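You operate a simulated robot arm through the tools that you are given. There is no shell and no other tool. Be economical: measure what you need, move in short steps, check, and stop when the job is done.

Carry out the task below with a simulated robot arm. There is one attempt and no reset: what you move stays moved.

## Task
Put the grey module labelled "75" from the grey steel table on the clear pale lens glass there and the grey module that says "95" in the fx rejects. Press the test button of the data tester two times. Open the cupboard door of the microphone bench, take the black foam cup on the bench top behind the tester and put it away on the upper shelf of the bench cupboard, then shut the door. Take the orange clip and put it on the bench top in front of the cradle. Put the cable coil with a white strap marked ninety-five on the middle shelf of the open shelving away on the second shelf from the bottom of the open shelving. Any order will do. Set down upright: black foam cup.
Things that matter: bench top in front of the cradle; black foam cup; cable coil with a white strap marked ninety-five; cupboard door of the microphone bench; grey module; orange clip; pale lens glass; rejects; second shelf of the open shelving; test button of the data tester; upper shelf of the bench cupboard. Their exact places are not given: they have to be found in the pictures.

Only the result counts: the job must be done as asked and must still hold three seconds after the hand-in. Knocking over, shifting, dropping, spilling or breaking anything else fails it.

## Robot
A 6-joint arm with a two-finger gripper on a trunk, on a base that drives. Base frame: it is fixed to the floor where the robot stands at the start and does not move with it; the origin is under the middle of the robot, x ahead of it, y to its left, z up; the surface under the hand at the start is at about z = 0.78. Lengths are in m, angles in degrees, forces in N, time in s.
With the tool pointing down near the work surface it reaches from about 0.3 to 0.74 m from the robot's upright axis, wherever it stands. Its first joint turns from -166.0 to 166.0 degrees. Places, roughly: bench top in front of the cradle (16x22 cm) [-2.1, 1.06, 0.86]; black foam cup (7x6x7 cm) [-1.4, 1.5, 0.9]; cable coil with a white strap marked ninety-five [0.75, -3.75, 1]; cupboard door of the microphone bench [-3.4, -4.1, 0.4]; grey module [0.5, 0.25, 0.75]; orange clip (4x4x4 cm) [-4.1, -3, 1.1]; pale lens glass [0.5, 0, 0.75]; rejects (13x13 cm) [-2.32, 1.06, 0.86]; second shelf of the open shelving [0.8, -4.2, 0.5]; test button of the data tester [-1.5, 1, 0.9]; upper shelf of the bench cupboard [-3.4, -4.4, 0.4]. Payload 1.57 kg.
The TCP is the grasp point between the finger pads, 0.021 m short of the fingertips. In the tool frame z runs along the fingers and y along their closing line. The gripper opens to 0.07 m. The gripper's body begins 0.05 m behind the TCP.
Orientation is that of the tool frame in the base frame, as [roll, pitch, yaw] about the fixed x, y, z axes, in that order (R = Rz(yaw) Ry(pitch) Rx(roll)). With the fingers straight down and closing along the base's y, the tool's x points along the base's -x, its y along +y and its z along -z.

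## Interface
- The arm moves only by the tool play_rows. Its argument "series" is a list that holds one entry, the list of rows, each a list of 6 numbers: the shift along the tool's x, y, z in m, then the turn, a rotation vector about the tool's x, y, z in degrees. In form: [[[x, y, z, rx, ry, rz], ...]]. A call has 1 to 10 rows; each row is the pose to reach, as a shift and turn from the pose commanded when the call began, along the tool's axes at that moment. "fingers" is the opening, from 0 (shut) to 1 (fully open), set as the call begins (left out, the last holds). A row lasts 0.2 s, in which the tool goes at most 0.05 m and 8.6 degrees; a call with a longer step from one row to the next is refused whole, and so is a gripper value outside its range. A pose out of reach is approached as far as the arm can. The call stops where the force on the tool passes 40 N (or 10 N more than at its start, if that is more) or the arm is blocked; 0.2 s more then pass. The fingers move at their own pace and stop on an object; they squeeze with about 30 N. The grip force told is the motor's: it shows also when the fingers shut on nothing. Time passes only in rows, and 0.2 s behind the last, so rows that repeat a pose let the fingers close. The reply holds the time, the measured pose of the TCP, the force on the tool along the base axes, the opening and the grip force, in the units named above and with some noise, with the torque about the TCP (base axes, N m) and any sound that the robot's microphone picked up, and new pictures: "views" is both (left out), scene, wrist or none.
- Cameras (640 x 400 px; columns grow to the right, rows downward): "scene" is now at [0.0088, 0.1665, 1.4758]; the picture's right is [0.28, -0.96, 0.00], its down [-0.81, -0.24, -0.54] and it looks along [0.52, 0.15, -0.84] (base axes); focal length 263 px, centre (320, 200). "wrist" rides on the gripper at [0.079, 0.004, -0.081] in the tool frame; the picture's right is [-0.05, 1.00, 0.00], its down [-0.67, -0.04, -0.74] and it looks along [-0.74, -0.04, 0.67] (tool axes); focal length 256 px, centre (320, 200).
- base_move(legs): drives the robot by 1 to 6 legs, each [ahead, left, turn to the left] in m, m and degrees, along the robot's own axes; the way and the turn of a leg run together, so that a leg with both is an arc; at most 1.5 m and 180 degrees a leg. The arm and the cameras ride along, it lands a little off, and it stops where it bumps. It gives what a move gives, and a new picture of the scene camera.
- pan_tilt(pan, tilt): turns the head with the scene camera to pan (to the left, within 155 degrees either way) and tilt (down, from -29 to 69), counted from straight ahead of the robot. It gives what a move gives, and a new picture of the scene camera.
- pixel_to_xyz(camera, pixels): for up to 12 pixels [column, row] of the newest picture of that camera ("zoom" is the newest enlarged one), the place [x, y, z] in the base frame of the surface seen there, good to about 0.002 m, but the place of the scene camera against the robot may be out by one fixed shift of up to 0.012 m in any direction. No time passes.
- zoom(camera, box): a new picture of the part [left, top, right, bottom] of that camera's present view, enlarged. No time passes.
- hand_in(): hands the job in; it is judged then, once.

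Work in short steps. Measure before you move; look again where a grasp or a placing could have gone wrong, and mend it. You have 131 turns and 260 pictures in all, those below and enlarged ones among them. Open the gripper and draw the arm clear of the work before you hand the job in, unless the task says otherwise.

The tools are called after ">>>" by a JSON object that holds its "name" and its "arguments". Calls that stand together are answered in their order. play_rows: Moves the arm, as the interface text tells. Its arguments: {"type":"object","properties":{"series":{"type":"array"},"fingers":{"type":"number"},"views":{"type":"string","enum":["both","scene","wrist","none"]}},"required":["series"]} The other tools are called the same way: base_move (legs) drives the base; pan_tilt (pan, tilt) turns the head that bears the scene camera; pixel_to_xyz (camera, pixels) gives the place of the surface under pixels of a picture; zoom (camera, box) takes an enlarged picture of a part of a camera's view; hand_in () hands the job in.

At the start:

```text
time: 0.0
tcp_pos: [0.3917, 0.0907, 1.0486]
tcp_rot: [-180.0, 0.0, -180.0]
wrist_force: [0.5, -0.4, 0.7]
wrist_torque: [0.01, -0.03, -0.02]
width: 0.0703
grasp_force: 0.0
robot x, y, heading: [0.0027, -0.0015, 0.2]
head pan, tilt: [16.2, 57.4]
```

scene: 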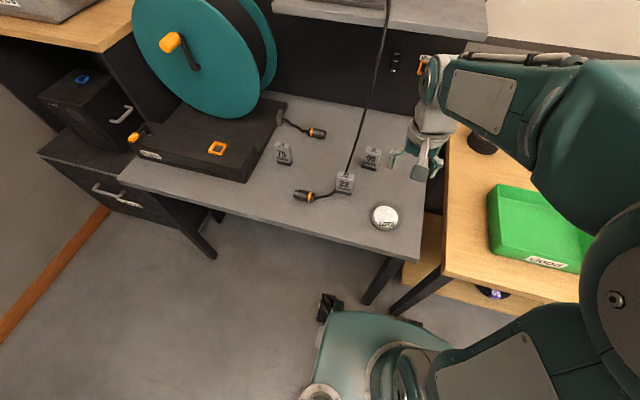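
wrist: 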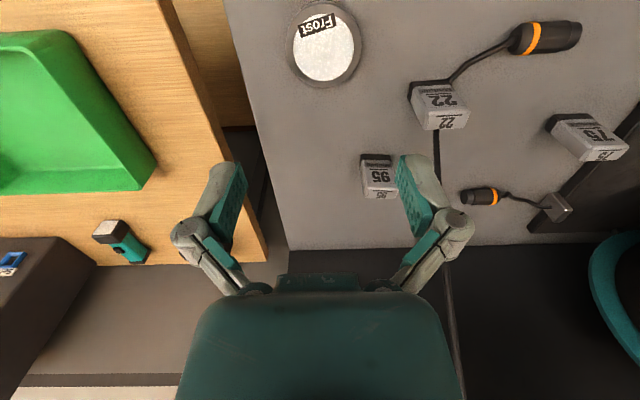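

The pictures show modules "75" (283,153), "95" (371,157), "22" (345,183) and a pale disc (385,217). I zoom to read them and measure their places.

>>> {"name": "zoom", "arguments": {"camera": "scene", "box": [260, 100, 440, 240]}}

>>> {"name": "zoom", "arguments": {"camera": "wrist", "box": [280, 0, 640, 225]}}

>>> {"name": "pixel_to_xyz", "arguments": {"camera": "wrist", "pixels": [[325, 50], [295, 40], [358, 45], [325, 84], [380, 175], [380, 190], [590, 135], [600, 155], [440, 100], [350, 150], [560, 117], [632, 145]]}}

```text
2.86 times, centred on (350, 170) of scene
```

zoom: 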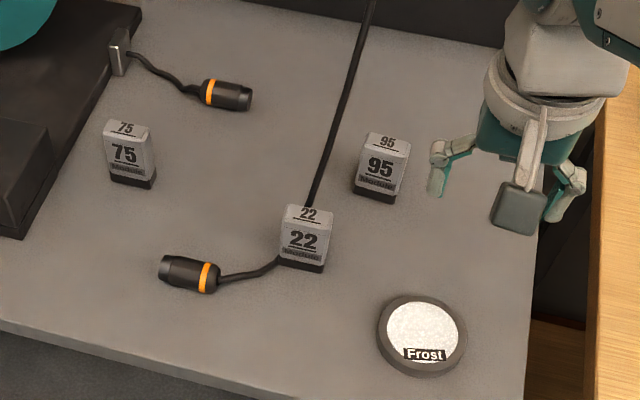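

```text
1.78 times, centred on (460, 112) of wrist
```

zoom: 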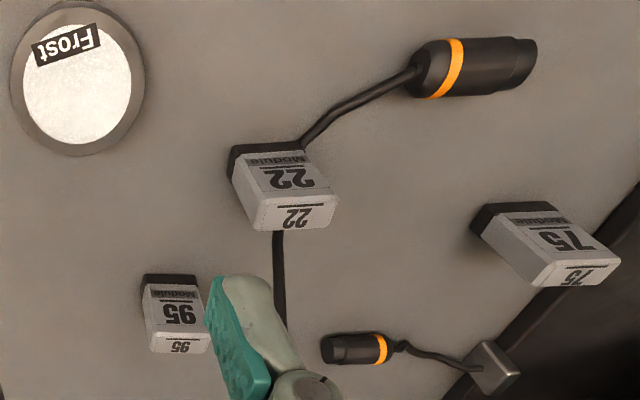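

```text
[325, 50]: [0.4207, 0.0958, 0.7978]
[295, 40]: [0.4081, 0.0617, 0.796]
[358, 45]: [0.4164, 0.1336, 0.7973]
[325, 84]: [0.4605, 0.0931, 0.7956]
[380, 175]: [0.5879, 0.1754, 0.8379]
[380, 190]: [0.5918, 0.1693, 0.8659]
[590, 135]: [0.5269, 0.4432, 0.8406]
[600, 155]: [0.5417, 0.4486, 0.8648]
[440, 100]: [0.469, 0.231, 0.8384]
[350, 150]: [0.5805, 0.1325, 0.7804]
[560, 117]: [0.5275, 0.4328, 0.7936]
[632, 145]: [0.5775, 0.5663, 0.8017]
```

Only one lens ("Frost") is seen so far. I look around the table and the room.

>>> {"name": "pan_tilt", "arguments": {"pan": 20, "tilt": 35}}

>>> {"name": "pan_tilt", "arguments": {"pan": -40, "tilt": 40}}

>>> {"name": "pan_tilt", "arguments": {"pan": 145, "tilt": 20}}

>>> {"name": "pan_tilt", "arguments": {"pan": -110, "tilt": 20}}

```text
time: 0.9
tcp_pos: [0.3918, 0.092, 1.0494]
tcp_rot: [-179.9, 0.1, 180.0]
wrist_force: [0.9, 0.4, 0.0]
wrist_torque: [0.01, 0.01, -0.02]
width: 0.0697
grasp_force: 0.1
robot x, y, heading: [-0.0007, 0.0001, 0.2]
head pan, tilt: [20.0, 35.0]
```

scene: 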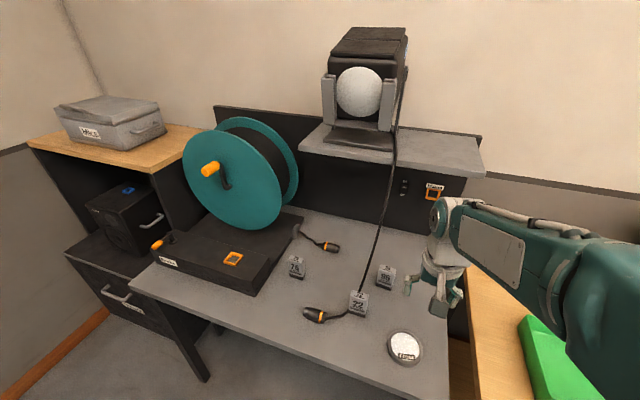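

```text
time: 2.2
tcp_pos: [0.3918, 0.0921, 1.0494]
tcp_rot: [-180.0, 0.0, -179.9]
wrist_force: [-0.2, -0.3, 0.7]
wrist_torque: [0.01, 0.0, 0.03]
width: 0.07
grasp_force: 0.0
robot x, y, heading: [0.0023, 0.003, -0.0]
head pan, tilt: [-40.0, 40.0]
```

scene: 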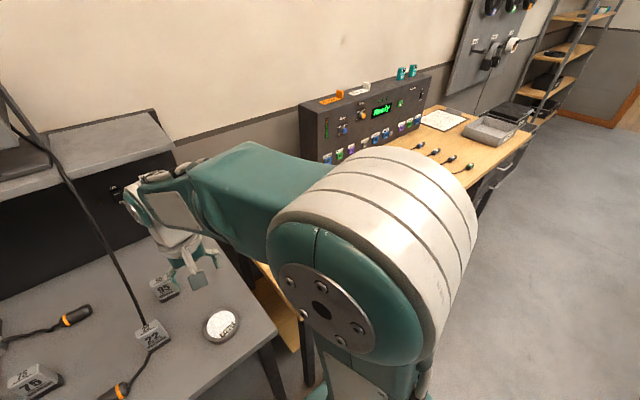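

```text
time: 4.9
tcp_pos: [0.3911, 0.0925, 1.0494]
tcp_rot: [-179.9, -0.1, 179.9]
wrist_force: [-0.5, 0.4, -0.2]
wrist_torque: [-0.04, 0.01, 0.03]
width: 0.0699
grasp_force: 0.0
robot x, y, heading: [0.0001, -0.0015, 0.3]
head pan, tilt: [145.0, 20.0]
```

scene: 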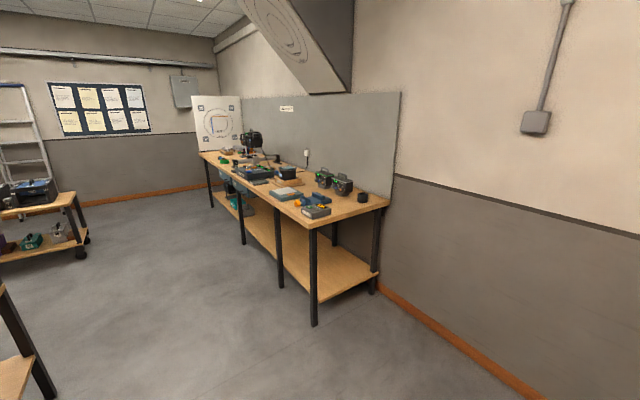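

```text
time: 8.5
tcp_pos: [0.3929, 0.0906, 1.0494]
tcp_rot: [-179.9, -0.1, -180.0]
wrist_force: [1.4, 0.5, -0.5]
wrist_torque: [-0.01, -0.01, 0.01]
width: 0.0704
grasp_force: 0.1
robot x, y, heading: [-0.0, 0.003, 0.0]
head pan, tilt: [-110.0, 20.0]
```

scene: 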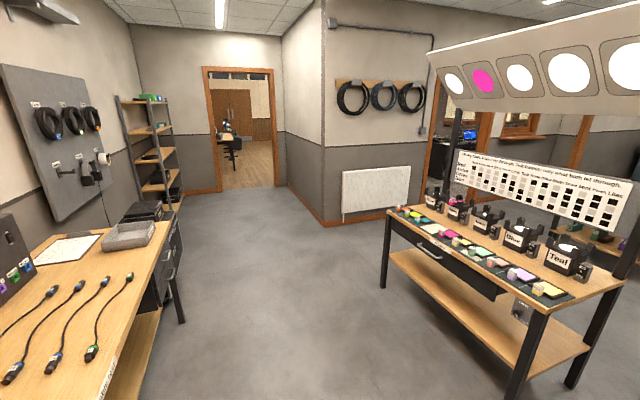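

Only one lens is on the grey table, so I take it as the target. Next I turn the head back and move above module 75.

>>> {"name": "play_rows", "arguments": {"series": [[[-0.014, 0.043, 0.008, 0, 0, 0], [-0.028, 0.085, 0.016, 0, 0, 0], [-0.041, 0.127, 0.024, 0, 0, 0], [-0.055, 0.17, 0.032, 0, 0, 0], [-0.069, 0.212, 0.04, 0, 0, 0], [-0.083, 0.255, 0.048, 0, 0, 0], [-0.097, 0.3, 0.056, 0, 0, 0], [-0.108, 0.338, 0.06, 0, 0, 0], [-0.108, 0.338, 0.06, 0, 0, 0]]], "views": "wrist"}}

>>> {"name": "pan_tilt", "arguments": {"pan": 20, "tilt": 50}}

```text
time: 10.5
tcp_pos: [0.4989, 0.428, 0.9904]
tcp_rot: [179.9, -0.1, 180.0]
wrist_force: [-1.0, -0.5, -0.1]
wrist_torque: [-0.01, 0.0, -0.01]
width: 0.0699
grasp_force: 0.1
robot x, y, heading: [0.0011, 0.0028, 0.0]
head pan, tilt: [-110.0, 20.0]
```

wrist: 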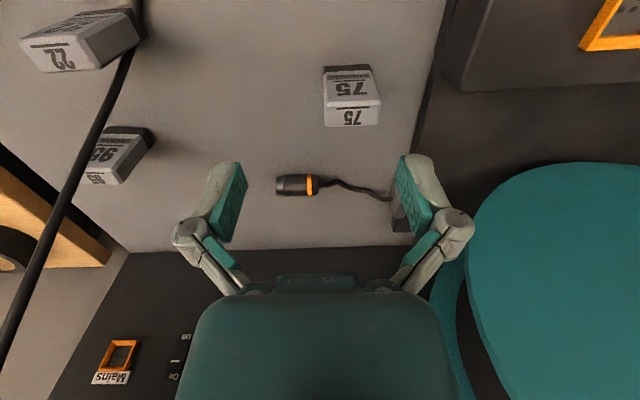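

```text
time: 12.6
tcp_pos: [0.4989, 0.4265, 0.9886]
tcp_rot: [-179.9, -0.1, -179.9]
wrist_force: [0.2, 0.3, -0.3]
wrist_torque: [0.02, 0.01, 0.04]
width: 0.0701
grasp_force: 0.0
robot x, y, heading: [-0.0055, -0.0002, -0.1]
head pan, tilt: [20.0, 50.0]
```

scene: 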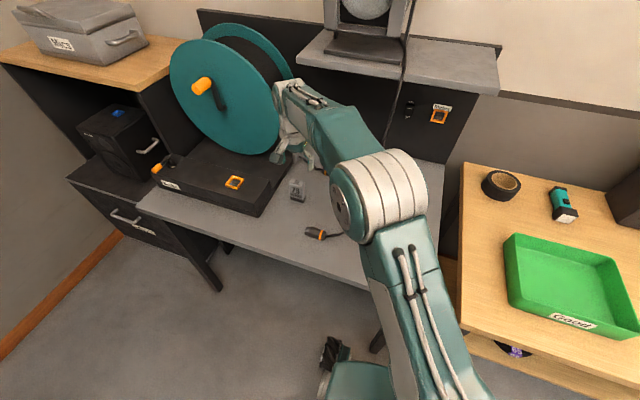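

Module 75 is at (350,95) in the wrist view; I measure its corners.

>>> {"name": "pixel_to_xyz", "arguments": {"camera": "wrist", "pixels": [[327, 106], [378, 102], [328, 125], [378, 124], [325, 72], [370, 68], [350, 90], [350, 116], [300, 110], [410, 205], [412, 228], [290, 185]]}}

>>> {"name": "zoom", "arguments": {"camera": "wrist", "box": [270, 40, 430, 140]}}

```text
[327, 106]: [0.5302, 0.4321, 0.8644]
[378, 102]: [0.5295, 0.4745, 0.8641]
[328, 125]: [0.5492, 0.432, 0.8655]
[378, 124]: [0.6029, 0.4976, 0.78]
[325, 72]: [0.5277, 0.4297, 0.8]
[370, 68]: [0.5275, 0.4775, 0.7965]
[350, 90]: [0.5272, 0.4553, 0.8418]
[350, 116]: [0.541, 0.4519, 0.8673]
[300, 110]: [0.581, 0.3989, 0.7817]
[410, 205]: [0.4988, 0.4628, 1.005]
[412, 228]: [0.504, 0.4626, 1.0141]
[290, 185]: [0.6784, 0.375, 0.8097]
```

```text
4.00 times, centred on (350, 90) of wrist
```

zoom: 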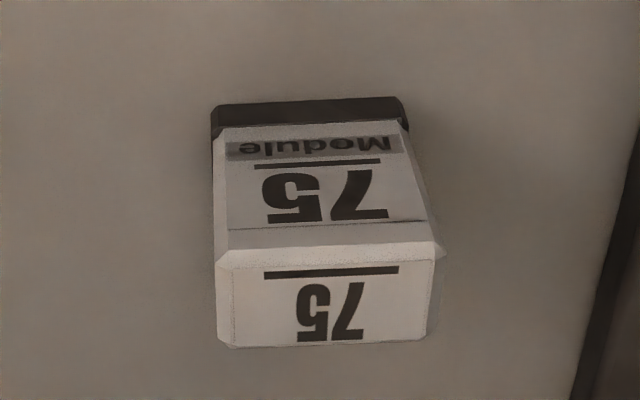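

Module 75 centre is about (0.540, 0.453), top 0.866, 45 mm wide in y and square to the axes. I go over it, down to z 0.835, and check.

>>> {"name": "play_rows", "arguments": {"series": [[[-0.041, 0.026, 0.01, 0, 0, 0], [-0.041, 0.026, 0.05, 0, 0, 0], [-0.041, 0.026, 0.09, 0, 0, 0], [-0.041, 0.026, 0.12, 0, 0, 0], [-0.041, 0.026, 0.154, 0, 0, 0], [-0.041, 0.026, 0.154, 0, 0, 0]]], "fingers": 1, "views": "wrist"}}

```text
time: 14.0
tcp_pos: [0.5426, 0.4561, 0.8363]
tcp_rot: [-179.9, 0.1, -180.0]
wrist_force: [-0.4, -0.9, 0.7]
wrist_torque: [0.02, -0.02, 0.02]
width: 0.07
grasp_force: 0.0
robot x, y, heading: [-0.0035, -0.0002, 0.1]
head pan, tilt: [20.0, 50.0]
```

wrist: 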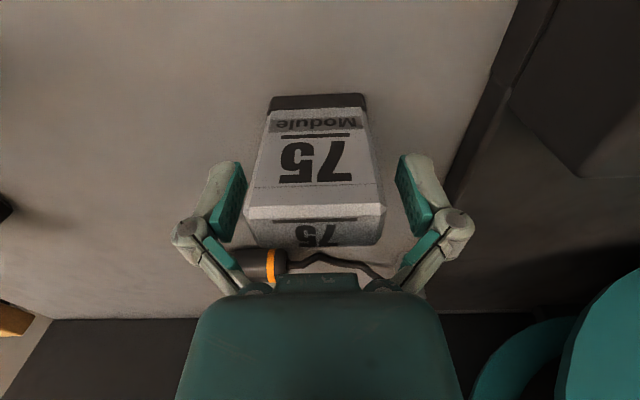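

The module sits between the fingers. I close on it.

>>> {"name": "play_rows", "arguments": {"series": [[[0, 0, 0, 0, 0, 0], [0, 0, 0, 0, 0, 0], [0, 0, 0, 0, 0, 0], [0, 0, -0.03, 0, 0, 0], [0, 0, -0.07, 0, 0, 0], [0, 0, -0.11, 0, 0, 0], [0, 0, -0.13, 0, 0, 0]]], "fingers": 0, "views": "wrist"}}

```text
time: 15.6
tcp_pos: [0.5426, 0.4547, 0.9656]
tcp_rot: [-179.9, -0.1, 179.9]
wrist_force: [-0.2, 0.3, -1.5]
wrist_torque: [-0.04, 0.04, -0.03]
width: 0.0492
grasp_force: 29.8
robot x, y, heading: [-0.0009, -0.0027, -0.1]
head pan, tilt: [20.0, 50.0]
```

wrist: 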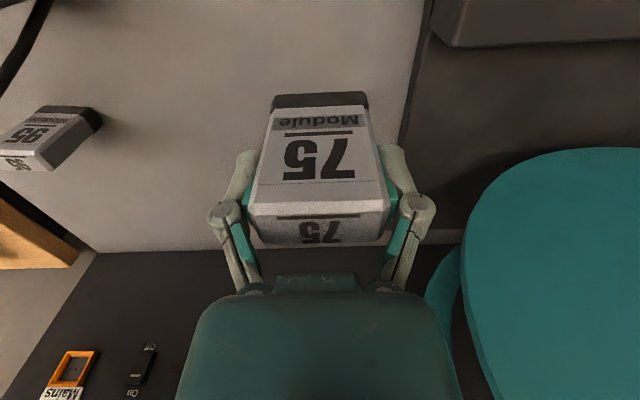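

Held (width 0.049). A black cable runs near module 22; I measure it before carrying the module across.

>>> {"name": "pixel_to_xyz", "arguments": {"camera": "wrist", "pixels": [[38, 15], [20, 48], [8, 75]]}}

>>> {"name": "pan_tilt", "arguments": {"pan": 25, "tilt": 45}}

```text
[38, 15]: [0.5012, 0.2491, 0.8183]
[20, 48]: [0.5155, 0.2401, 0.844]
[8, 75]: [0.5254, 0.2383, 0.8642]
```

```text
time: 16.2
tcp_pos: [0.5414, 0.4553, 0.964]
tcp_rot: [-179.8, -0.1, -180.0]
wrist_force: [0.1, 0.0, -0.6]
wrist_torque: [0.02, 0.0, 0.03]
width: 0.0493
grasp_force: 30.4
robot x, y, heading: [0.0054, 0.0006, -0.2]
head pan, tilt: [25.0, 45.0]
```

scene: 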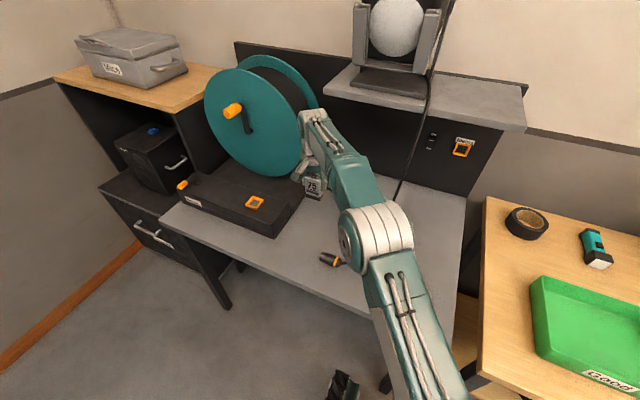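

The cable slopes away towards larger x, so I pull back to x≈0.40 first, raise, and cross to near the lens.

>>> {"name": "play_rows", "arguments": {"series": [[[0.035, 0, -0.015, 0, 0, 0], [0.075, -0.005, -0.03, 0, 0, 0], [0.115, -0.02, -0.045, 0, 0, 0], [0.14, -0.06, -0.05, 0, 0, 0], [0.14, -0.105, -0.05, 0, 0, 0], [0.14, -0.15, -0.05, 0, 0, 0], [0.14, -0.195, -0.05, 0, 0, 0], [0.14, -0.24, -0.05, 0, 0, 0], [0.14, -0.285, -0.05, 0, 0, 0], [0.14, -0.285, -0.05, 0, 0, 0]]], "views": "wrist"}}

```text
time: 18.4
tcp_pos: [0.4007, 0.169, 1.0158]
tcp_rot: [-179.9, 0.0, -180.0]
wrist_force: [-0.5, -0.5, -0.3]
wrist_torque: [-0.01, 0.01, 0.01]
width: 0.0493
grasp_force: 30.3
robot x, y, heading: [-0.0016, 0.0042, -0.3]
head pan, tilt: [25.0, 45.0]
```

wrist: 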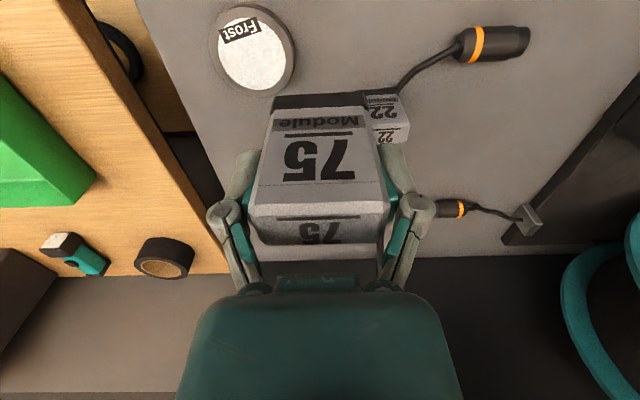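

>>> {"name": "zoom", "arguments": {"camera": "wrist", "box": [190, 0, 318, 100]}}

>>> {"name": "pixel_to_xyz", "arguments": {"camera": "wrist", "pixels": [[221, 48], [287, 45], [250, 10], [255, 88], [252, 55], [215, 48], [293, 45], [245, 6], [260, 94]]}}

```text
4.00 times, centred on (254, 50) of wrist
```

zoom: 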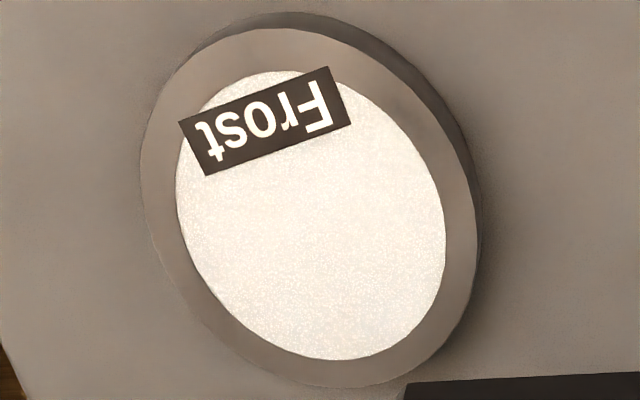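

```text
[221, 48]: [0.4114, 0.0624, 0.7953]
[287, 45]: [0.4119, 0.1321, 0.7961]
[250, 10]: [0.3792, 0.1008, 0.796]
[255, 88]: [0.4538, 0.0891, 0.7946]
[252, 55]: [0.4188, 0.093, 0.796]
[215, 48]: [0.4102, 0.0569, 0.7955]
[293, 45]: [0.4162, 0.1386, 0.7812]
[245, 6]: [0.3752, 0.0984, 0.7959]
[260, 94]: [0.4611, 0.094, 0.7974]
```

Lens centre is about (0.418, 0.097), its top at 0.796. I move over it and lower to TCP z≈0.856 (module foot 0.056 below TCP).

>>> {"name": "play_rows", "arguments": {"series": [[[-0.009, -0.036, 0.0, 0, 0, 0], [-0.0185, -0.0725, 0.0, 0, 0, 0], [-0.0185, -0.0725, 0.04, 0, 0, 0], [-0.0185, -0.0725, 0.08, 0, 0, 0], [-0.0185, -0.0725, 0.12, 0, 0, 0], [-0.0185, -0.0725, 0.15, 0, 0, 0], [-0.0185, -0.0725, 0.157, 0, 0, 0], [-0.0185, -0.0725, 0.157, 0, 0, 0]]], "views": "both"}}

```text
time: 20.2
tcp_pos: [0.4201, 0.0996, 0.8579]
tcp_rot: [-179.9, 0.0, -180.0]
wrist_force: [0.3, -0.2, -1.1]
wrist_torque: [0.02, 0.01, -0.02]
width: 0.0494
grasp_force: 30.0
robot x, y, heading: [0.0009, 0.0035, -0.0]
head pan, tilt: [25.0, 45.0]
```

scene: 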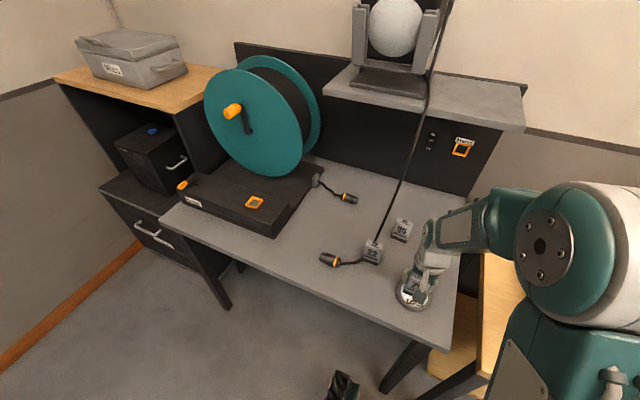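
wrist: 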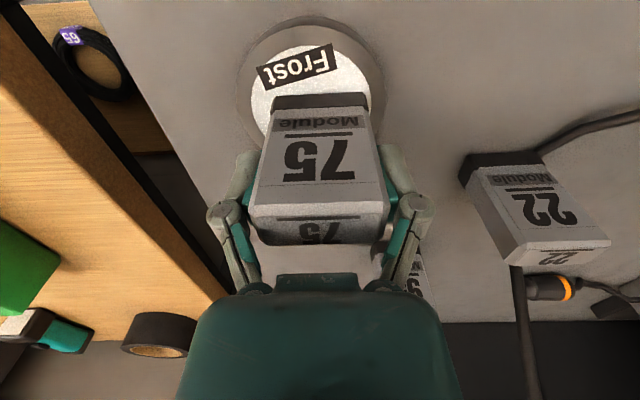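

Well above the lens. I lower in small steps until a contact force shows.

>>> {"name": "play_rows", "arguments": {"series": [[[0, 0.0, 0.003, 0, 0, 0], [0, 0, 0.005, 0, 0, 0], [0, 0, 0.006, 0, 0, 0]]], "views": "none"}}

```text
time: 21.1
tcp_pos: [0.4201, 0.0981, 0.8537]
tcp_rot: [-180.0, 0.1, 179.9]
wrist_force: [-2.7, 0.6, 21.3]
wrist_torque: [0.0, 0.12, 0.0]
width: 0.0495
grasp_force: 30.1
robot x, y, heading: [-0.0005, -0.0008, 0.1]
head pan, tilt: [25.0, 45.0]
```

Contact at 0.8537. I back off 1 mm, open, and rise.

>>> {"name": "play_rows", "arguments": {"series": [[[0, 0, -0.002, 0, 0, 0], [0, 0, -0.002, 0, 0, 0], [0, 0, -0.002, 0, 0, 0], [0, 0, -0.04, 0, 0, 0], [0, 0, -0.08, 0, 0, 0], [0, 0, -0.12, 0, 0, 0], [0, 0, -0.15, 0, 0, 0]]], "fingers": 1, "views": "wrist"}}

```text
time: 22.6
tcp_pos: [0.4197, 0.1003, 1.0025]
tcp_rot: [-180.0, -0.1, -180.0]
wrist_force: [-0.6, 0.3, -0.3]
wrist_torque: [0.02, 0.03, -0.03]
width: 0.0701
grasp_force: 0.0
robot x, y, heading: [0.001, -0.0003, 0.0]
head pan, tilt: [25.0, 45.0]
```

wrist: 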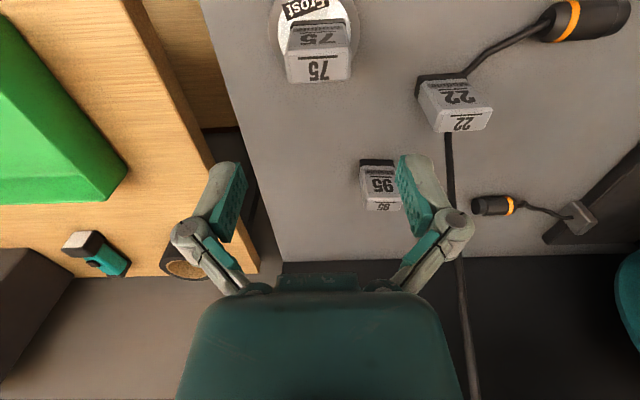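

Module 75 stands on the lens. I measure module 95 and the cable beside it.

>>> {"name": "pixel_to_xyz", "arguments": {"camera": "wrist", "pixels": [[366, 198], [398, 190], [370, 210], [363, 163], [393, 163], [380, 180], [382, 205], [450, 145], [453, 200], [460, 300], [468, 370], [474, 395]]}}

>>> {"name": "zoom", "arguments": {"camera": "wrist", "box": [340, 140, 468, 220]}}

```text
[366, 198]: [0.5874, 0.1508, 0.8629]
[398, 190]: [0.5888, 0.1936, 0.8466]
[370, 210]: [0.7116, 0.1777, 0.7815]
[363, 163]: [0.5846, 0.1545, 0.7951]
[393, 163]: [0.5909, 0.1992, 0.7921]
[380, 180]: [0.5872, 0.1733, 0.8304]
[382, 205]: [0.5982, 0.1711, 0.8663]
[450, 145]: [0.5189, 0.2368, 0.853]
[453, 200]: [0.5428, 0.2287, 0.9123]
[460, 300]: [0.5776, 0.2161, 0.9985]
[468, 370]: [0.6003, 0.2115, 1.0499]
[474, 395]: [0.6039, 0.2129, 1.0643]
```

```text
5.00 times, centred on (404, 180) of wrist
```

zoom: 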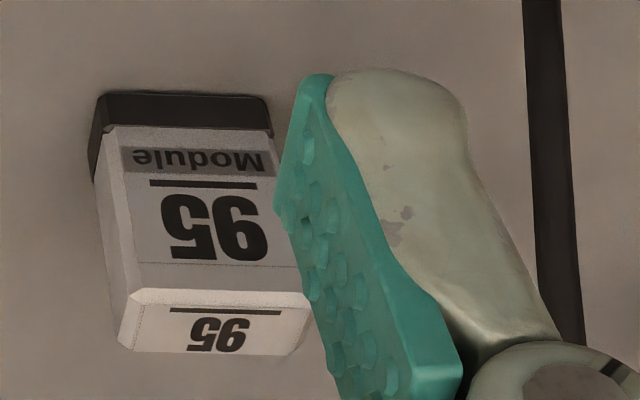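

Cable passes about (0.578, 0.216) at z 1.0, close to where the upright wrist would be. So I'll grip the 24 mm thickness (closing along x) with the hand leaned away from the cable; first I turn the tool 85° here.

>>> {"name": "play_rows", "arguments": {"series": [[[0, 0, 0, 0, 0, -8.5], [0, 0, 0, 0, 0, -17], [0, 0, 0, 0, 0, -25.5], [0, 0, 0, 0, 0, -34], [0, 0, 0, 0, 0, -42.5], [0, 0, 0, 0, 0, -51], [0, 0, 0, 0, 0, -59.5], [0, 0, 0, 0, 0, -68], [0, 0, 0, 0, 0, -76.5], [0, 0, 0, 0, 0, -85]]], "views": "wrist"}}

```text
time: 24.9
tcp_pos: [0.4195, 0.098, 1.0019]
tcp_rot: [180.0, -0.1, -94.9]
wrist_force: [-0.7, 0.7, -0.6]
wrist_torque: [0.0, 0.0, -0.01]
width: 0.07
grasp_force: 0.0
robot x, y, heading: [-0.0012, 0.0007, 0.2]
head pan, tilt: [25.0, 45.0]
```

wrist: 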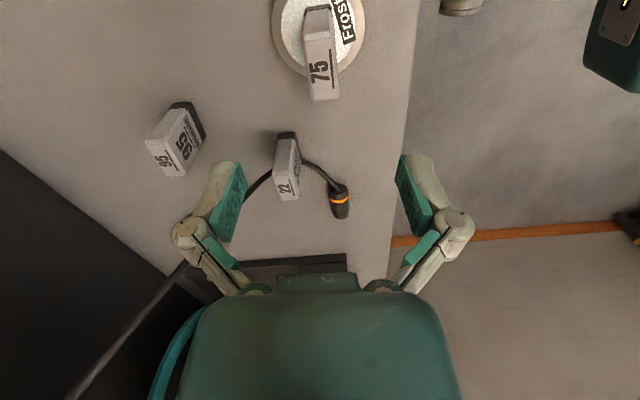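

Now module 95 shows at (175,140). I measure it from this side.

>>> {"name": "zoom", "arguments": {"camera": "wrist", "box": [130, 90, 226, 190]}}

>>> {"name": "pixel_to_xyz", "arguments": {"camera": "wrist", "pixels": [[150, 143], [172, 139], [160, 173], [183, 172], [167, 157], [178, 107], [194, 106], [202, 134], [162, 142]]}}

```text
4.00 times, centred on (178, 140) of wrist
```

zoom: 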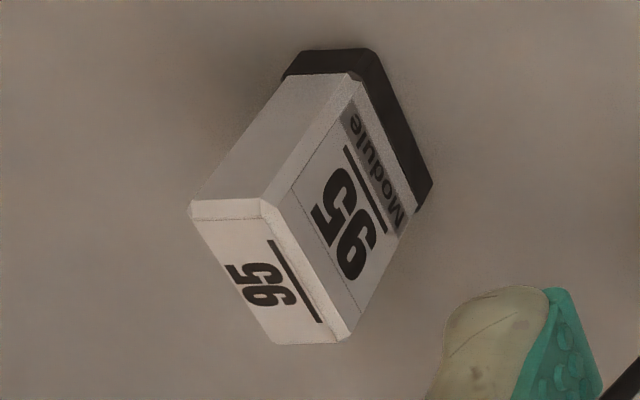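

```text
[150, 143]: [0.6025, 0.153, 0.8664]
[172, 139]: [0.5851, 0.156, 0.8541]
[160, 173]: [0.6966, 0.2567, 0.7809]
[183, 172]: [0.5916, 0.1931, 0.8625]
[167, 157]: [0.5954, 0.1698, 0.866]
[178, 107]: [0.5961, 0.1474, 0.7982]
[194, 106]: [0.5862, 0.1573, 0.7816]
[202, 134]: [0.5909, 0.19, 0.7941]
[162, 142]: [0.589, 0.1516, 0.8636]
```

Module 95 centre ≈ (0.601, 0.172), turned about −3.6°, which fits the tool yaw. I go to a stand-off point with an 18° lean away from the cable.

>>> {"name": "play_rows", "arguments": {"series": [[[-0.009, -0.035, 0.006, 0, -3.6, 0], [-0.018, -0.07, 0.012, 0, -7.2, 0], [-0.027, -0.105, 0.019, 0, -10.8, 0], [-0.037, -0.14, 0.025, 0, -14.4, 0], [-0.0462, -0.1743, 0.031, 0, -18, 0], [-0.0462, -0.1743, 0.031, 0, -18, 0]]], "views": "both"}}

```text
time: 26.2
tcp_pos: [0.6007, 0.1281, 0.9706]
tcp_rot: [-179.9, 18.0, -95.0]
wrist_force: [0.9, 0.9, -0.3]
wrist_torque: [0.01, -0.01, -0.02]
width: 0.0702
grasp_force: 0.0
robot x, y, heading: [0.0021, 0.0016, -0.1]
head pan, tilt: [25.0, 45.0]
```

scene: 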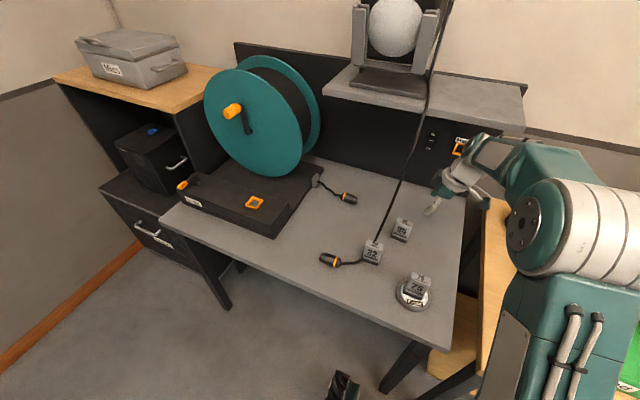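
wrist: 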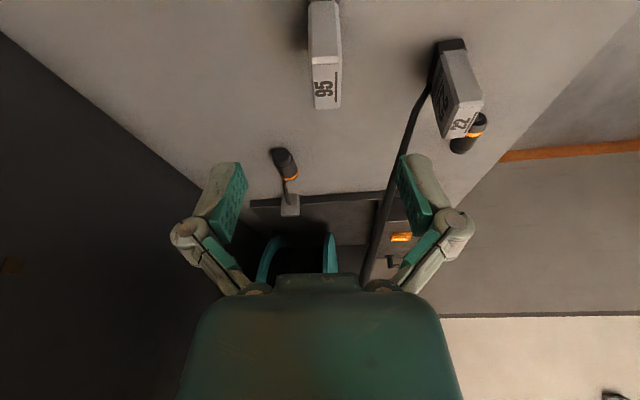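

Module 95 is centred between the fingers (325,90). I advance along the tool axis, stopping short to check.

>>> {"name": "play_rows", "arguments": {"series": [[[0, 0, 0.04, 0, 0, 0], [0, 0, 0.075, 0, 0, 0], [0, 0, 0.105, 0, 0, 0], [0, 0, 0.105, 0, 0, 0]]], "views": "both"}}

```text
time: 27.2
tcp_pos: [0.601, 0.1604, 0.8711]
tcp_rot: [180.0, 17.9, -94.9]
wrist_force: [0.3, -0.7, 0.4]
wrist_torque: [0.01, 0.0, 0.01]
width: 0.0699
grasp_force: 0.0
robot x, y, heading: [0.0012, -0.0023, 0.1]
head pan, tilt: [25.0, 45.0]
```

scene: 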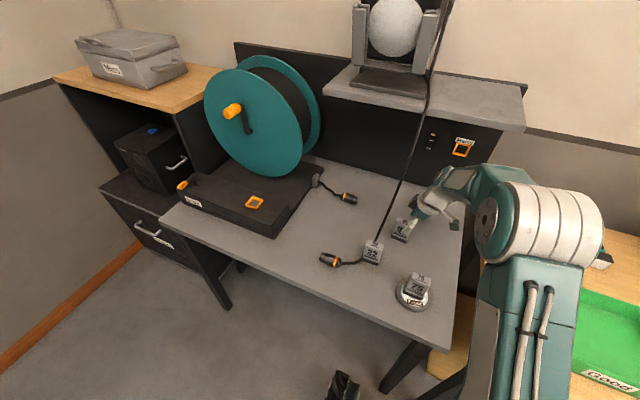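
wrist: 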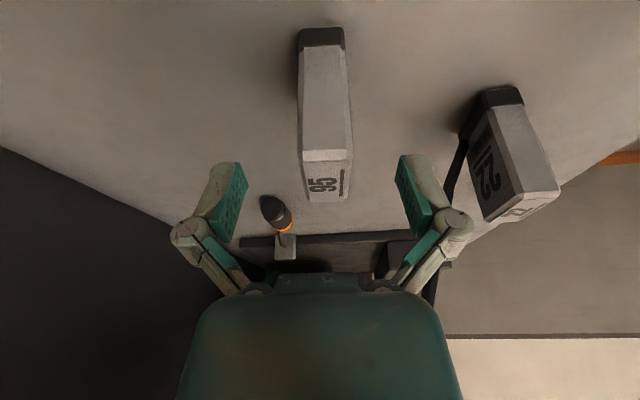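

Aligned and clear of the cable; I advance the last 35 mm, close, and lift straight up by a few cm along the tool axis.

>>> {"name": "play_rows", "arguments": {"series": [[[0, 0, 0.02, 0, 0, 0], [0, 0, 0.036, 0, 0, 0], [0, 0, 0.036, 0, 0, 0]]], "views": "wrist"}}

>>> {"name": "play_rows", "arguments": {"series": [[[0, 0, 0, 0, 0, 0], [0, 0, 0, 0, 0, 0], [0, 0, 0, 0, 0, 0], [0, 0, 0, 0, 0, 0]]], "fingers": 0, "views": "wrist"}}

```text
time: 28.1
tcp_pos: [0.6005, 0.1716, 0.836]
tcp_rot: [179.9, 17.8, -95.0]
wrist_force: [-0.4, -0.3, 0.5]
wrist_torque: [-0.01, 0.0, -0.03]
width: 0.0701
grasp_force: 0.1
robot x, y, heading: [-0.0035, -0.0004, -0.1]
head pan, tilt: [25.0, 45.0]
```

wrist: 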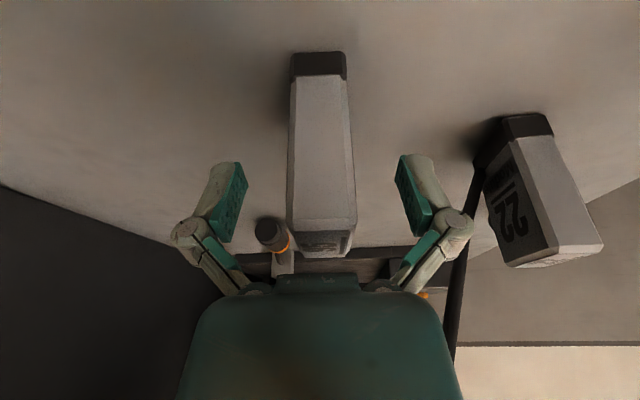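

```text
time: 29.1
tcp_pos: [0.6018, 0.1715, 0.8379]
tcp_rot: [-179.8, 18.1, -95.0]
wrist_force: [-1.1, -1.9, 18.6]
wrist_torque: [0.01, 0.03, 0.01]
width: 0.0232
grasp_force: 30.1
robot x, y, heading: [-0.0001, -0.0018, -0.0]
head pan, tilt: [25.0, 45.0]
```

wrist: 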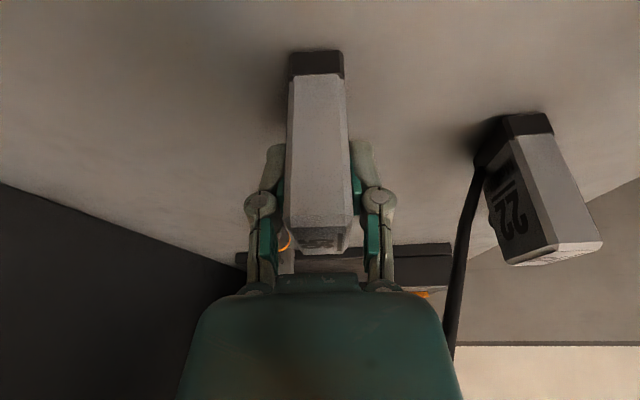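

Held at 23 mm. I lift straight up, then draw back towards the robot.

>>> {"name": "play_rows", "arguments": {"series": [[[-0.0124, 0, -0.038, 0, 0, 0], [-0.0248, 0, -0.076, 0, 0, 0], [-0.0248, 0, -0.12, 0, 0, 0], [-0.0248, 0, -0.165, 0, 0, 0], [-0.0248, 0, -0.21, 0, 0, 0], [-0.0248, 0.04, -0.23, 0, 0, 0], [-0.0248, 0.085, -0.24, 0, 0, 0], [-0.0248, 0.13, -0.24, 0, 0, 0], [-0.0248, 0.175, -0.24, 0, 0, 0], [-0.0248, 0.215, -0.24, 0, 0, 0]]], "views": "both"}}

```text
time: 31.2
tcp_pos: [0.3825, 0.1421, 1.0738]
tcp_rot: [-180.0, 18.0, -95.1]
wrist_force: [0.4, 0.2, -1.6]
wrist_torque: [0.0, 0.0, 0.02]
width: 0.0232
grasp_force: 30.1
robot x, y, heading: [-0.0007, 0.001, 0.1]
head pan, tilt: [25.0, 45.0]
```

scene: 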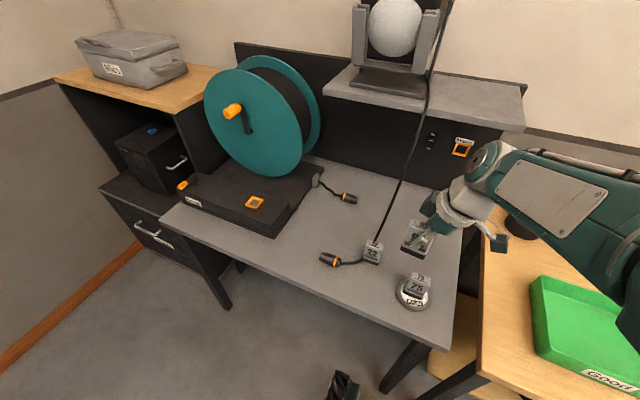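
wrist: 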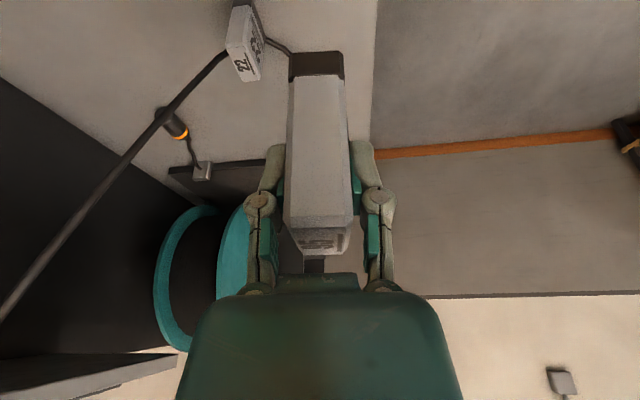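

Now I look behind before driving to the tester bench.

>>> {"name": "pan_tilt", "arguments": {"pan": 155, "tilt": 30}}

>>> {"name": "pixel_to_xyz", "arguments": {"camera": "scene", "pixels": [[20, 380], [40, 300], [10, 200], [80, 190], [200, 300], [290, 280], [350, 180], [60, 250], [250, 160], [380, 140]]}}

```text
time: 33.4
tcp_pos: [0.3839, 0.1426, 1.0727]
tcp_rot: [179.9, 17.9, -95.1]
wrist_force: [-0.4, 0.6, -0.9]
wrist_torque: [0.0, 0.0, 0.0]
width: 0.0231
grasp_force: 30.5
robot x, y, heading: [-0.0009, 0.0004, 0.1]
head pan, tilt: [154.7, 30.0]
```

scene: 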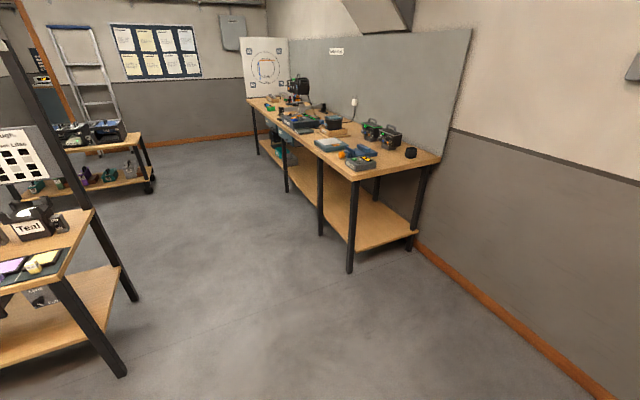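

```text
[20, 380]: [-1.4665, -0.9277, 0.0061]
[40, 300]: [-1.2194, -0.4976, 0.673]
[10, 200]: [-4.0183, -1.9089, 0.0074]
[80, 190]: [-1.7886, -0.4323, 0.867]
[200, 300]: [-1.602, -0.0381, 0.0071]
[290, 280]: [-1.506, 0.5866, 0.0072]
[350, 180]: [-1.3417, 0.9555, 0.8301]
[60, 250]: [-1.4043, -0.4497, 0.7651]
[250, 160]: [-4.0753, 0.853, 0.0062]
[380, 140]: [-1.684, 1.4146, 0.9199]
```

Colour table edge at y≈-0.45, tester bench front at y≈0.93; the lane between is clear. I back up, turn left 90°, and slide along to x≈-2.2.

>>> {"name": "base_move", "arguments": {"legs": [[-0.7, 0, 0], [0, 0, 90], [0.2, 0, 0], [0, 1.45, 0]]}}

>>> {"name": "pan_tilt", "arguments": {"pan": 0, "tilt": 35}}

```text
time: 49.1
tcp_pos: [-2.2846, 0.6235, 1.0725]
tcp_rot: [179.9, 18.0, -7.2]
wrist_force: [0.8, -0.4, -0.7]
wrist_torque: [-0.02, -0.01, -0.02]
width: 0.0231
grasp_force: 29.8
robot x, y, heading: [-2.159, 0.2351, 87.9]
head pan, tilt: [154.7, 30.0]
```

scene: 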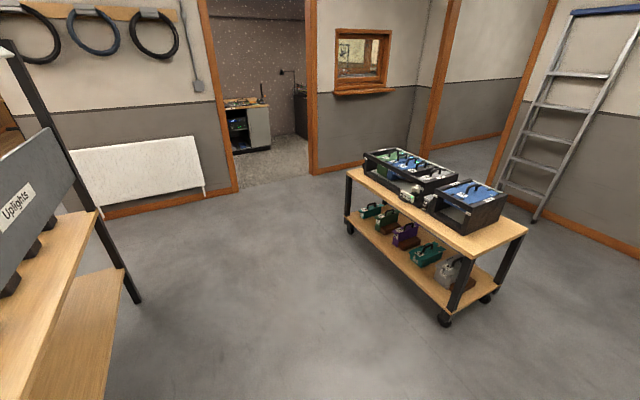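

```text
time: 51.5
tcp_pos: [-2.2843, 0.6236, 1.0741]
tcp_rot: [-180.0, 17.9, -7.2]
wrist_force: [-0.3, -0.1, -2.0]
wrist_torque: [0.0, -0.03, 0.02]
width: 0.0228
grasp_force: 29.7
robot x, y, heading: [-2.1573, 0.2391, 87.9]
head pan, tilt: [0.0, 35.0]
```

scene: 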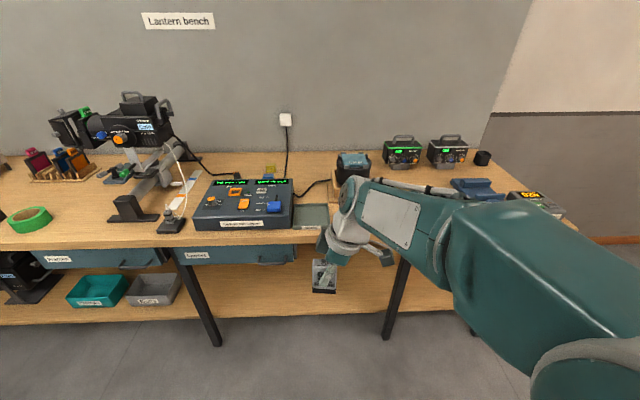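

The bench is ahead. I zoom into it to find rejects, tester, cradle and cup.

>>> {"name": "zoom", "arguments": {"camera": "scene", "box": [160, 120, 360, 250]}}

>>> {"name": "zoom", "arguments": {"camera": "scene", "box": [330, 110, 600, 250]}}

>>> {"name": "pixel_to_xyz", "arguments": {"camera": "scene", "pixels": [[310, 215], [293, 207], [330, 207], [297, 235], [240, 205], [482, 157], [475, 188], [540, 203], [355, 160], [400, 150], [270, 250], [340, 225]]}}

```text
3.08 times, centred on (260, 185) of scene
```

zoom: 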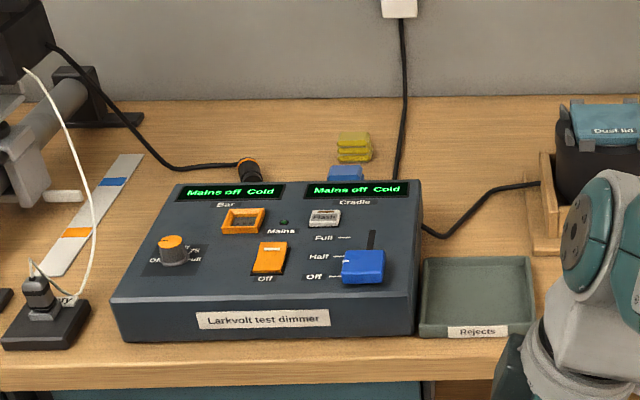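

```text
2.37 times, centred on (465, 180) of scene
```

zoom: 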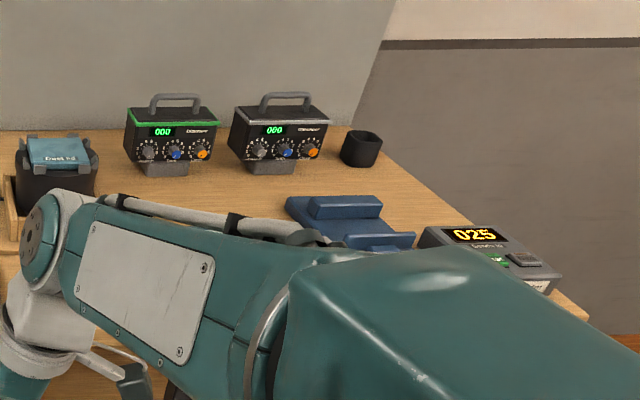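

```text
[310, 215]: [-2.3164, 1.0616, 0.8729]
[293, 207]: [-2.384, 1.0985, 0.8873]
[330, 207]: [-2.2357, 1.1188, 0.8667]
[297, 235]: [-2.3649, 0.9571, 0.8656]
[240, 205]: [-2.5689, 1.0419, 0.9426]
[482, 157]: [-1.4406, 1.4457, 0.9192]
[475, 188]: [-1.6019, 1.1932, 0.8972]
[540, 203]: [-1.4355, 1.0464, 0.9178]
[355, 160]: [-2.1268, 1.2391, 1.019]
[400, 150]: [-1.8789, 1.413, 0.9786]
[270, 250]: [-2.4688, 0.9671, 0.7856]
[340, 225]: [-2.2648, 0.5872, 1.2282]
```

Rejects tray centre ≈ (-2.316, 1.062), floor 0.873; the tester ("025") at (-1.43,1.05), cup (-1.44,1.45). I drive 0.22 m ahead for reach.

>>> {"name": "base_move", "arguments": {"legs": [[0.22, 0, 2]]}}

>>> {"name": "pan_tilt", "arguments": {"pan": 5, "tilt": 50}}

```text
time: 53.2
tcp_pos: [-2.2911, 0.8415, 1.073]
tcp_rot: [-180.0, 17.8, -5.7]
wrist_force: [0.0, -0.1, -1.3]
wrist_torque: [-0.02, 0.01, -0.03]
width: 0.0231
grasp_force: 30.1
robot x, y, heading: [-2.15, 0.4561, 89.3]
head pan, tilt: [0.0, 35.0]
```

scene: 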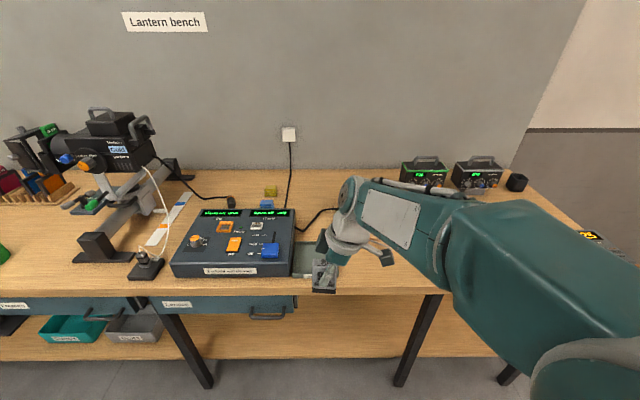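

```text
time: 54.0
tcp_pos: [-2.291, 0.8427, 1.0735]
tcp_rot: [179.9, 17.8, -5.6]
wrist_force: [0.0, 0.6, -0.6]
wrist_torque: [-0.02, 0.02, 0.02]
width: 0.0234
grasp_force: 29.3
robot x, y, heading: [-2.151, 0.4587, 89.6]
head pan, tilt: [5.0, 50.0]
```

scene: 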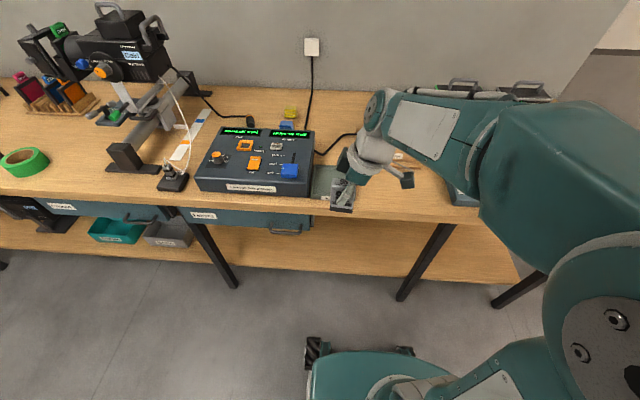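

I carry the module over the tray at the present height, keeping the lean.

>>> {"name": "play_rows", "arguments": {"series": [[[-0.009, -0.043, 0.003, 0, 0, 0], [-0.018, -0.087, 0.006, 0, 0, 0], [-0.027, -0.13, 0.009, 0, 0, 0], [-0.036, -0.173, 0.012, 0, 0, 0], [-0.0442, -0.2164, 0.0142, 0, 0, 0], [-0.0442, -0.2164, 0.0142, 0, 0, 0]]], "views": "both"}}

```text
time: 55.4
tcp_pos: [-2.3157, 1.0615, 1.073]
tcp_rot: [179.9, 17.9, -5.7]
wrist_force: [-0.2, 0.8, -0.2]
wrist_torque: [0.01, -0.02, 0.03]
width: 0.0229
grasp_force: 30.1
robot x, y, heading: [-2.1512, 0.4584, 89.3]
head pan, tilt: [5.0, 50.0]
```

scene: 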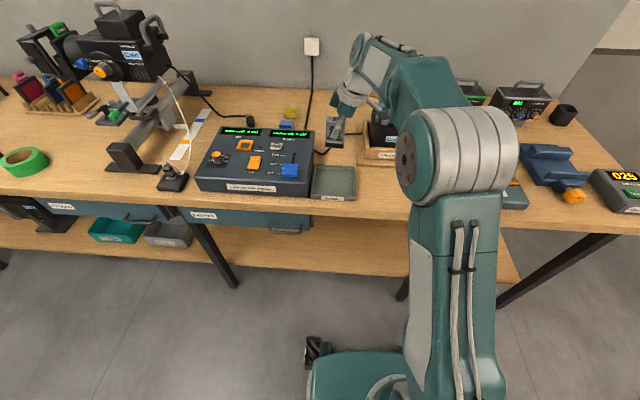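
wrist: 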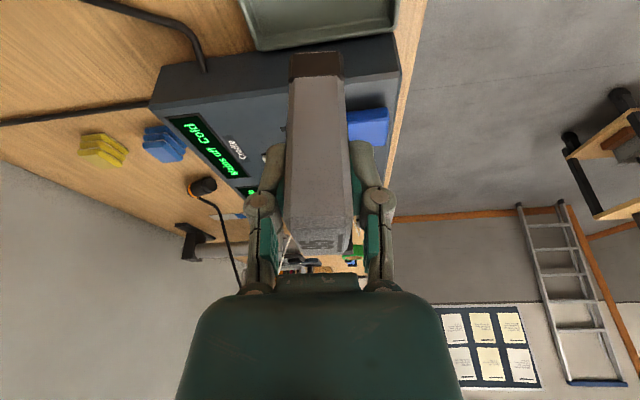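

I re-measure the tray from both cameras before lowering.

>>> {"name": "pixel_to_xyz", "arguments": {"camera": "scene", "pixels": [[313, 168], [355, 168], [311, 197], [356, 199], [334, 183], [335, 143]]}}

>>> {"name": "pixel_to_xyz", "arguments": {"camera": "wrist", "pixels": [[320, 15], [255, 48], [395, 28], [250, 20], [318, 65], [390, 85]]}}

```text
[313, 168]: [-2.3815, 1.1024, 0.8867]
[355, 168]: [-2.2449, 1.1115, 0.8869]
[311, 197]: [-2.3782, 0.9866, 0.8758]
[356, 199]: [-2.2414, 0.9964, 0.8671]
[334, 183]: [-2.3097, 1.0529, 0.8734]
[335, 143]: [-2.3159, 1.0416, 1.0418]
```

```text
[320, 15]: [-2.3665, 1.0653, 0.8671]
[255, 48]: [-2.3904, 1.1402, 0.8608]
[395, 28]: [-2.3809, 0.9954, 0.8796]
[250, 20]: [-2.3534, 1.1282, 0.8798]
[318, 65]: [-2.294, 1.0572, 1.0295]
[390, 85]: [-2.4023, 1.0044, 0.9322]
```

I lower straight down to about 7 mm above the tray floor.

>>> {"name": "play_rows", "arguments": {"series": [[[0.016, 0.002, 0.04, 0, 0, 0], [0.032, 0.004, 0.08, 0, 0, 0], [0.0516, 0.004, 0.1263, 0, 0, 0], [0.0516, 0.004, 0.1263, 0, 0, 0]]], "views": "both"}}

```text
refused: row 3 steps farther than a row can; nothing moved
```

>>> {"name": "play_rows", "arguments": {"series": [[[0.016, 0.002, 0.04, 0, 0, 0], [0.032, 0.004, 0.08, 0, 0, 0], [0.044, 0.004, 0.108, 0, 0, 0], [0.0516, 0.004, 0.1263, 0, 0, 0], [0.0516, 0.004, 0.1263, 0, 0, 0]]], "views": "both"}}

```text
time: 56.6
tcp_pos: [-2.306, 1.0559, 0.9351]
tcp_rot: [179.8, 17.8, -5.5]
wrist_force: [-0.1, -0.6, -0.9]
wrist_torque: [0.01, 0.0, -0.01]
width: 0.0231
grasp_force: 29.8
robot x, y, heading: [-2.1505, 0.4582, 89.8]
head pan, tilt: [5.0, 50.0]
```

scene: 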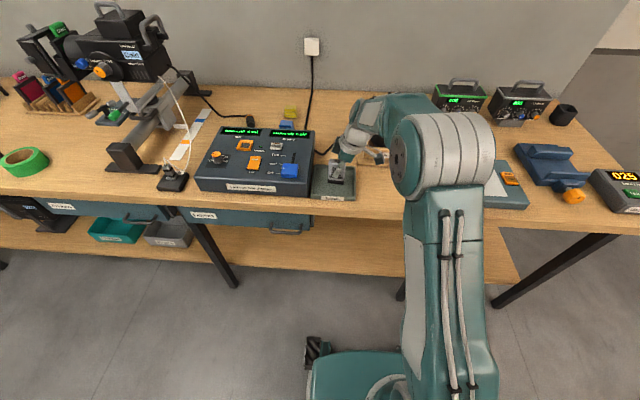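
wrist: 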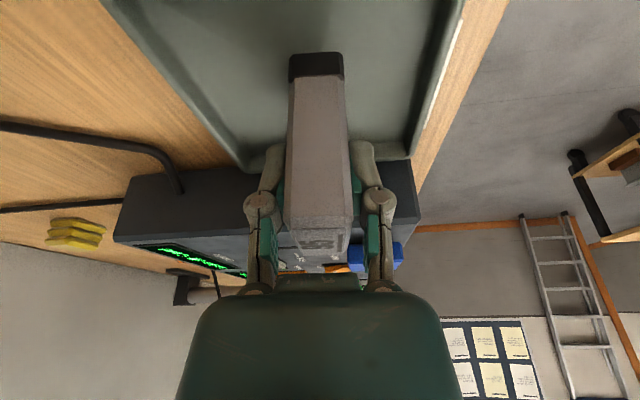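

In the tray. I lower 2 mm at a time to feel the floor.

>>> {"name": "play_rows", "arguments": {"series": [[[0.0006, 0, 0.0019, 0, 0, 0], [0.0012, 0, 0.0038, 0, 0, 0], [0.0018, 0, 0.0057, 0, 0, 0]]], "views": "none"}}

```text
time: 57.4
tcp_pos: [-2.3063, 1.0568, 0.9299]
tcp_rot: [-180.0, 17.9, -5.5]
wrist_force: [0.2, 0.5, -0.5]
wrist_torque: [0.0, -0.01, -0.01]
width: 0.0235
grasp_force: 30.0
robot x, y, heading: [-2.1536, 0.4593, 89.5]
head pan, tilt: [5.0, 50.0]
```

>>> {"name": "play_rows", "arguments": {"series": [[[0.0005, 0, 0.0014, 0, 0, 0], [0.0009, 0, 0.0028, 0, 0, 0], [0.0014, 0, 0.0043, 0, 0, 0]]], "views": "none"}}

```text
time: 58.2
tcp_pos: [-2.3058, 1.0569, 0.9264]
tcp_rot: [179.9, 17.9, -5.7]
wrist_force: [0.1, -0.8, -0.5]
wrist_torque: [0.0, 0.05, -0.04]
width: 0.0233
grasp_force: 29.8
robot x, y, heading: [-2.1543, 0.459, 89.6]
head pan, tilt: [5.0, 50.0]
```

>>> {"name": "play_rows", "arguments": {"series": [[[0.0005, 0, 0.0014, 0, 0, 0], [0.0009, 0, 0.0028, 0, 0, 0], [0.0014, 0, 0.0043, 0, 0, 0]]], "views": "none"}}

```text
time: 59.0
tcp_pos: [-2.3053, 1.0568, 0.9259]
tcp_rot: [-179.8, 18.1, -5.5]
wrist_force: [1.6, -4.3, 24.1]
wrist_torque: [-0.18, -0.15, -0.01]
width: 0.0232
grasp_force: 30.3
robot x, y, heading: [-2.1542, 0.4567, 89.4]
head pan, tilt: [5.0, 50.0]
```

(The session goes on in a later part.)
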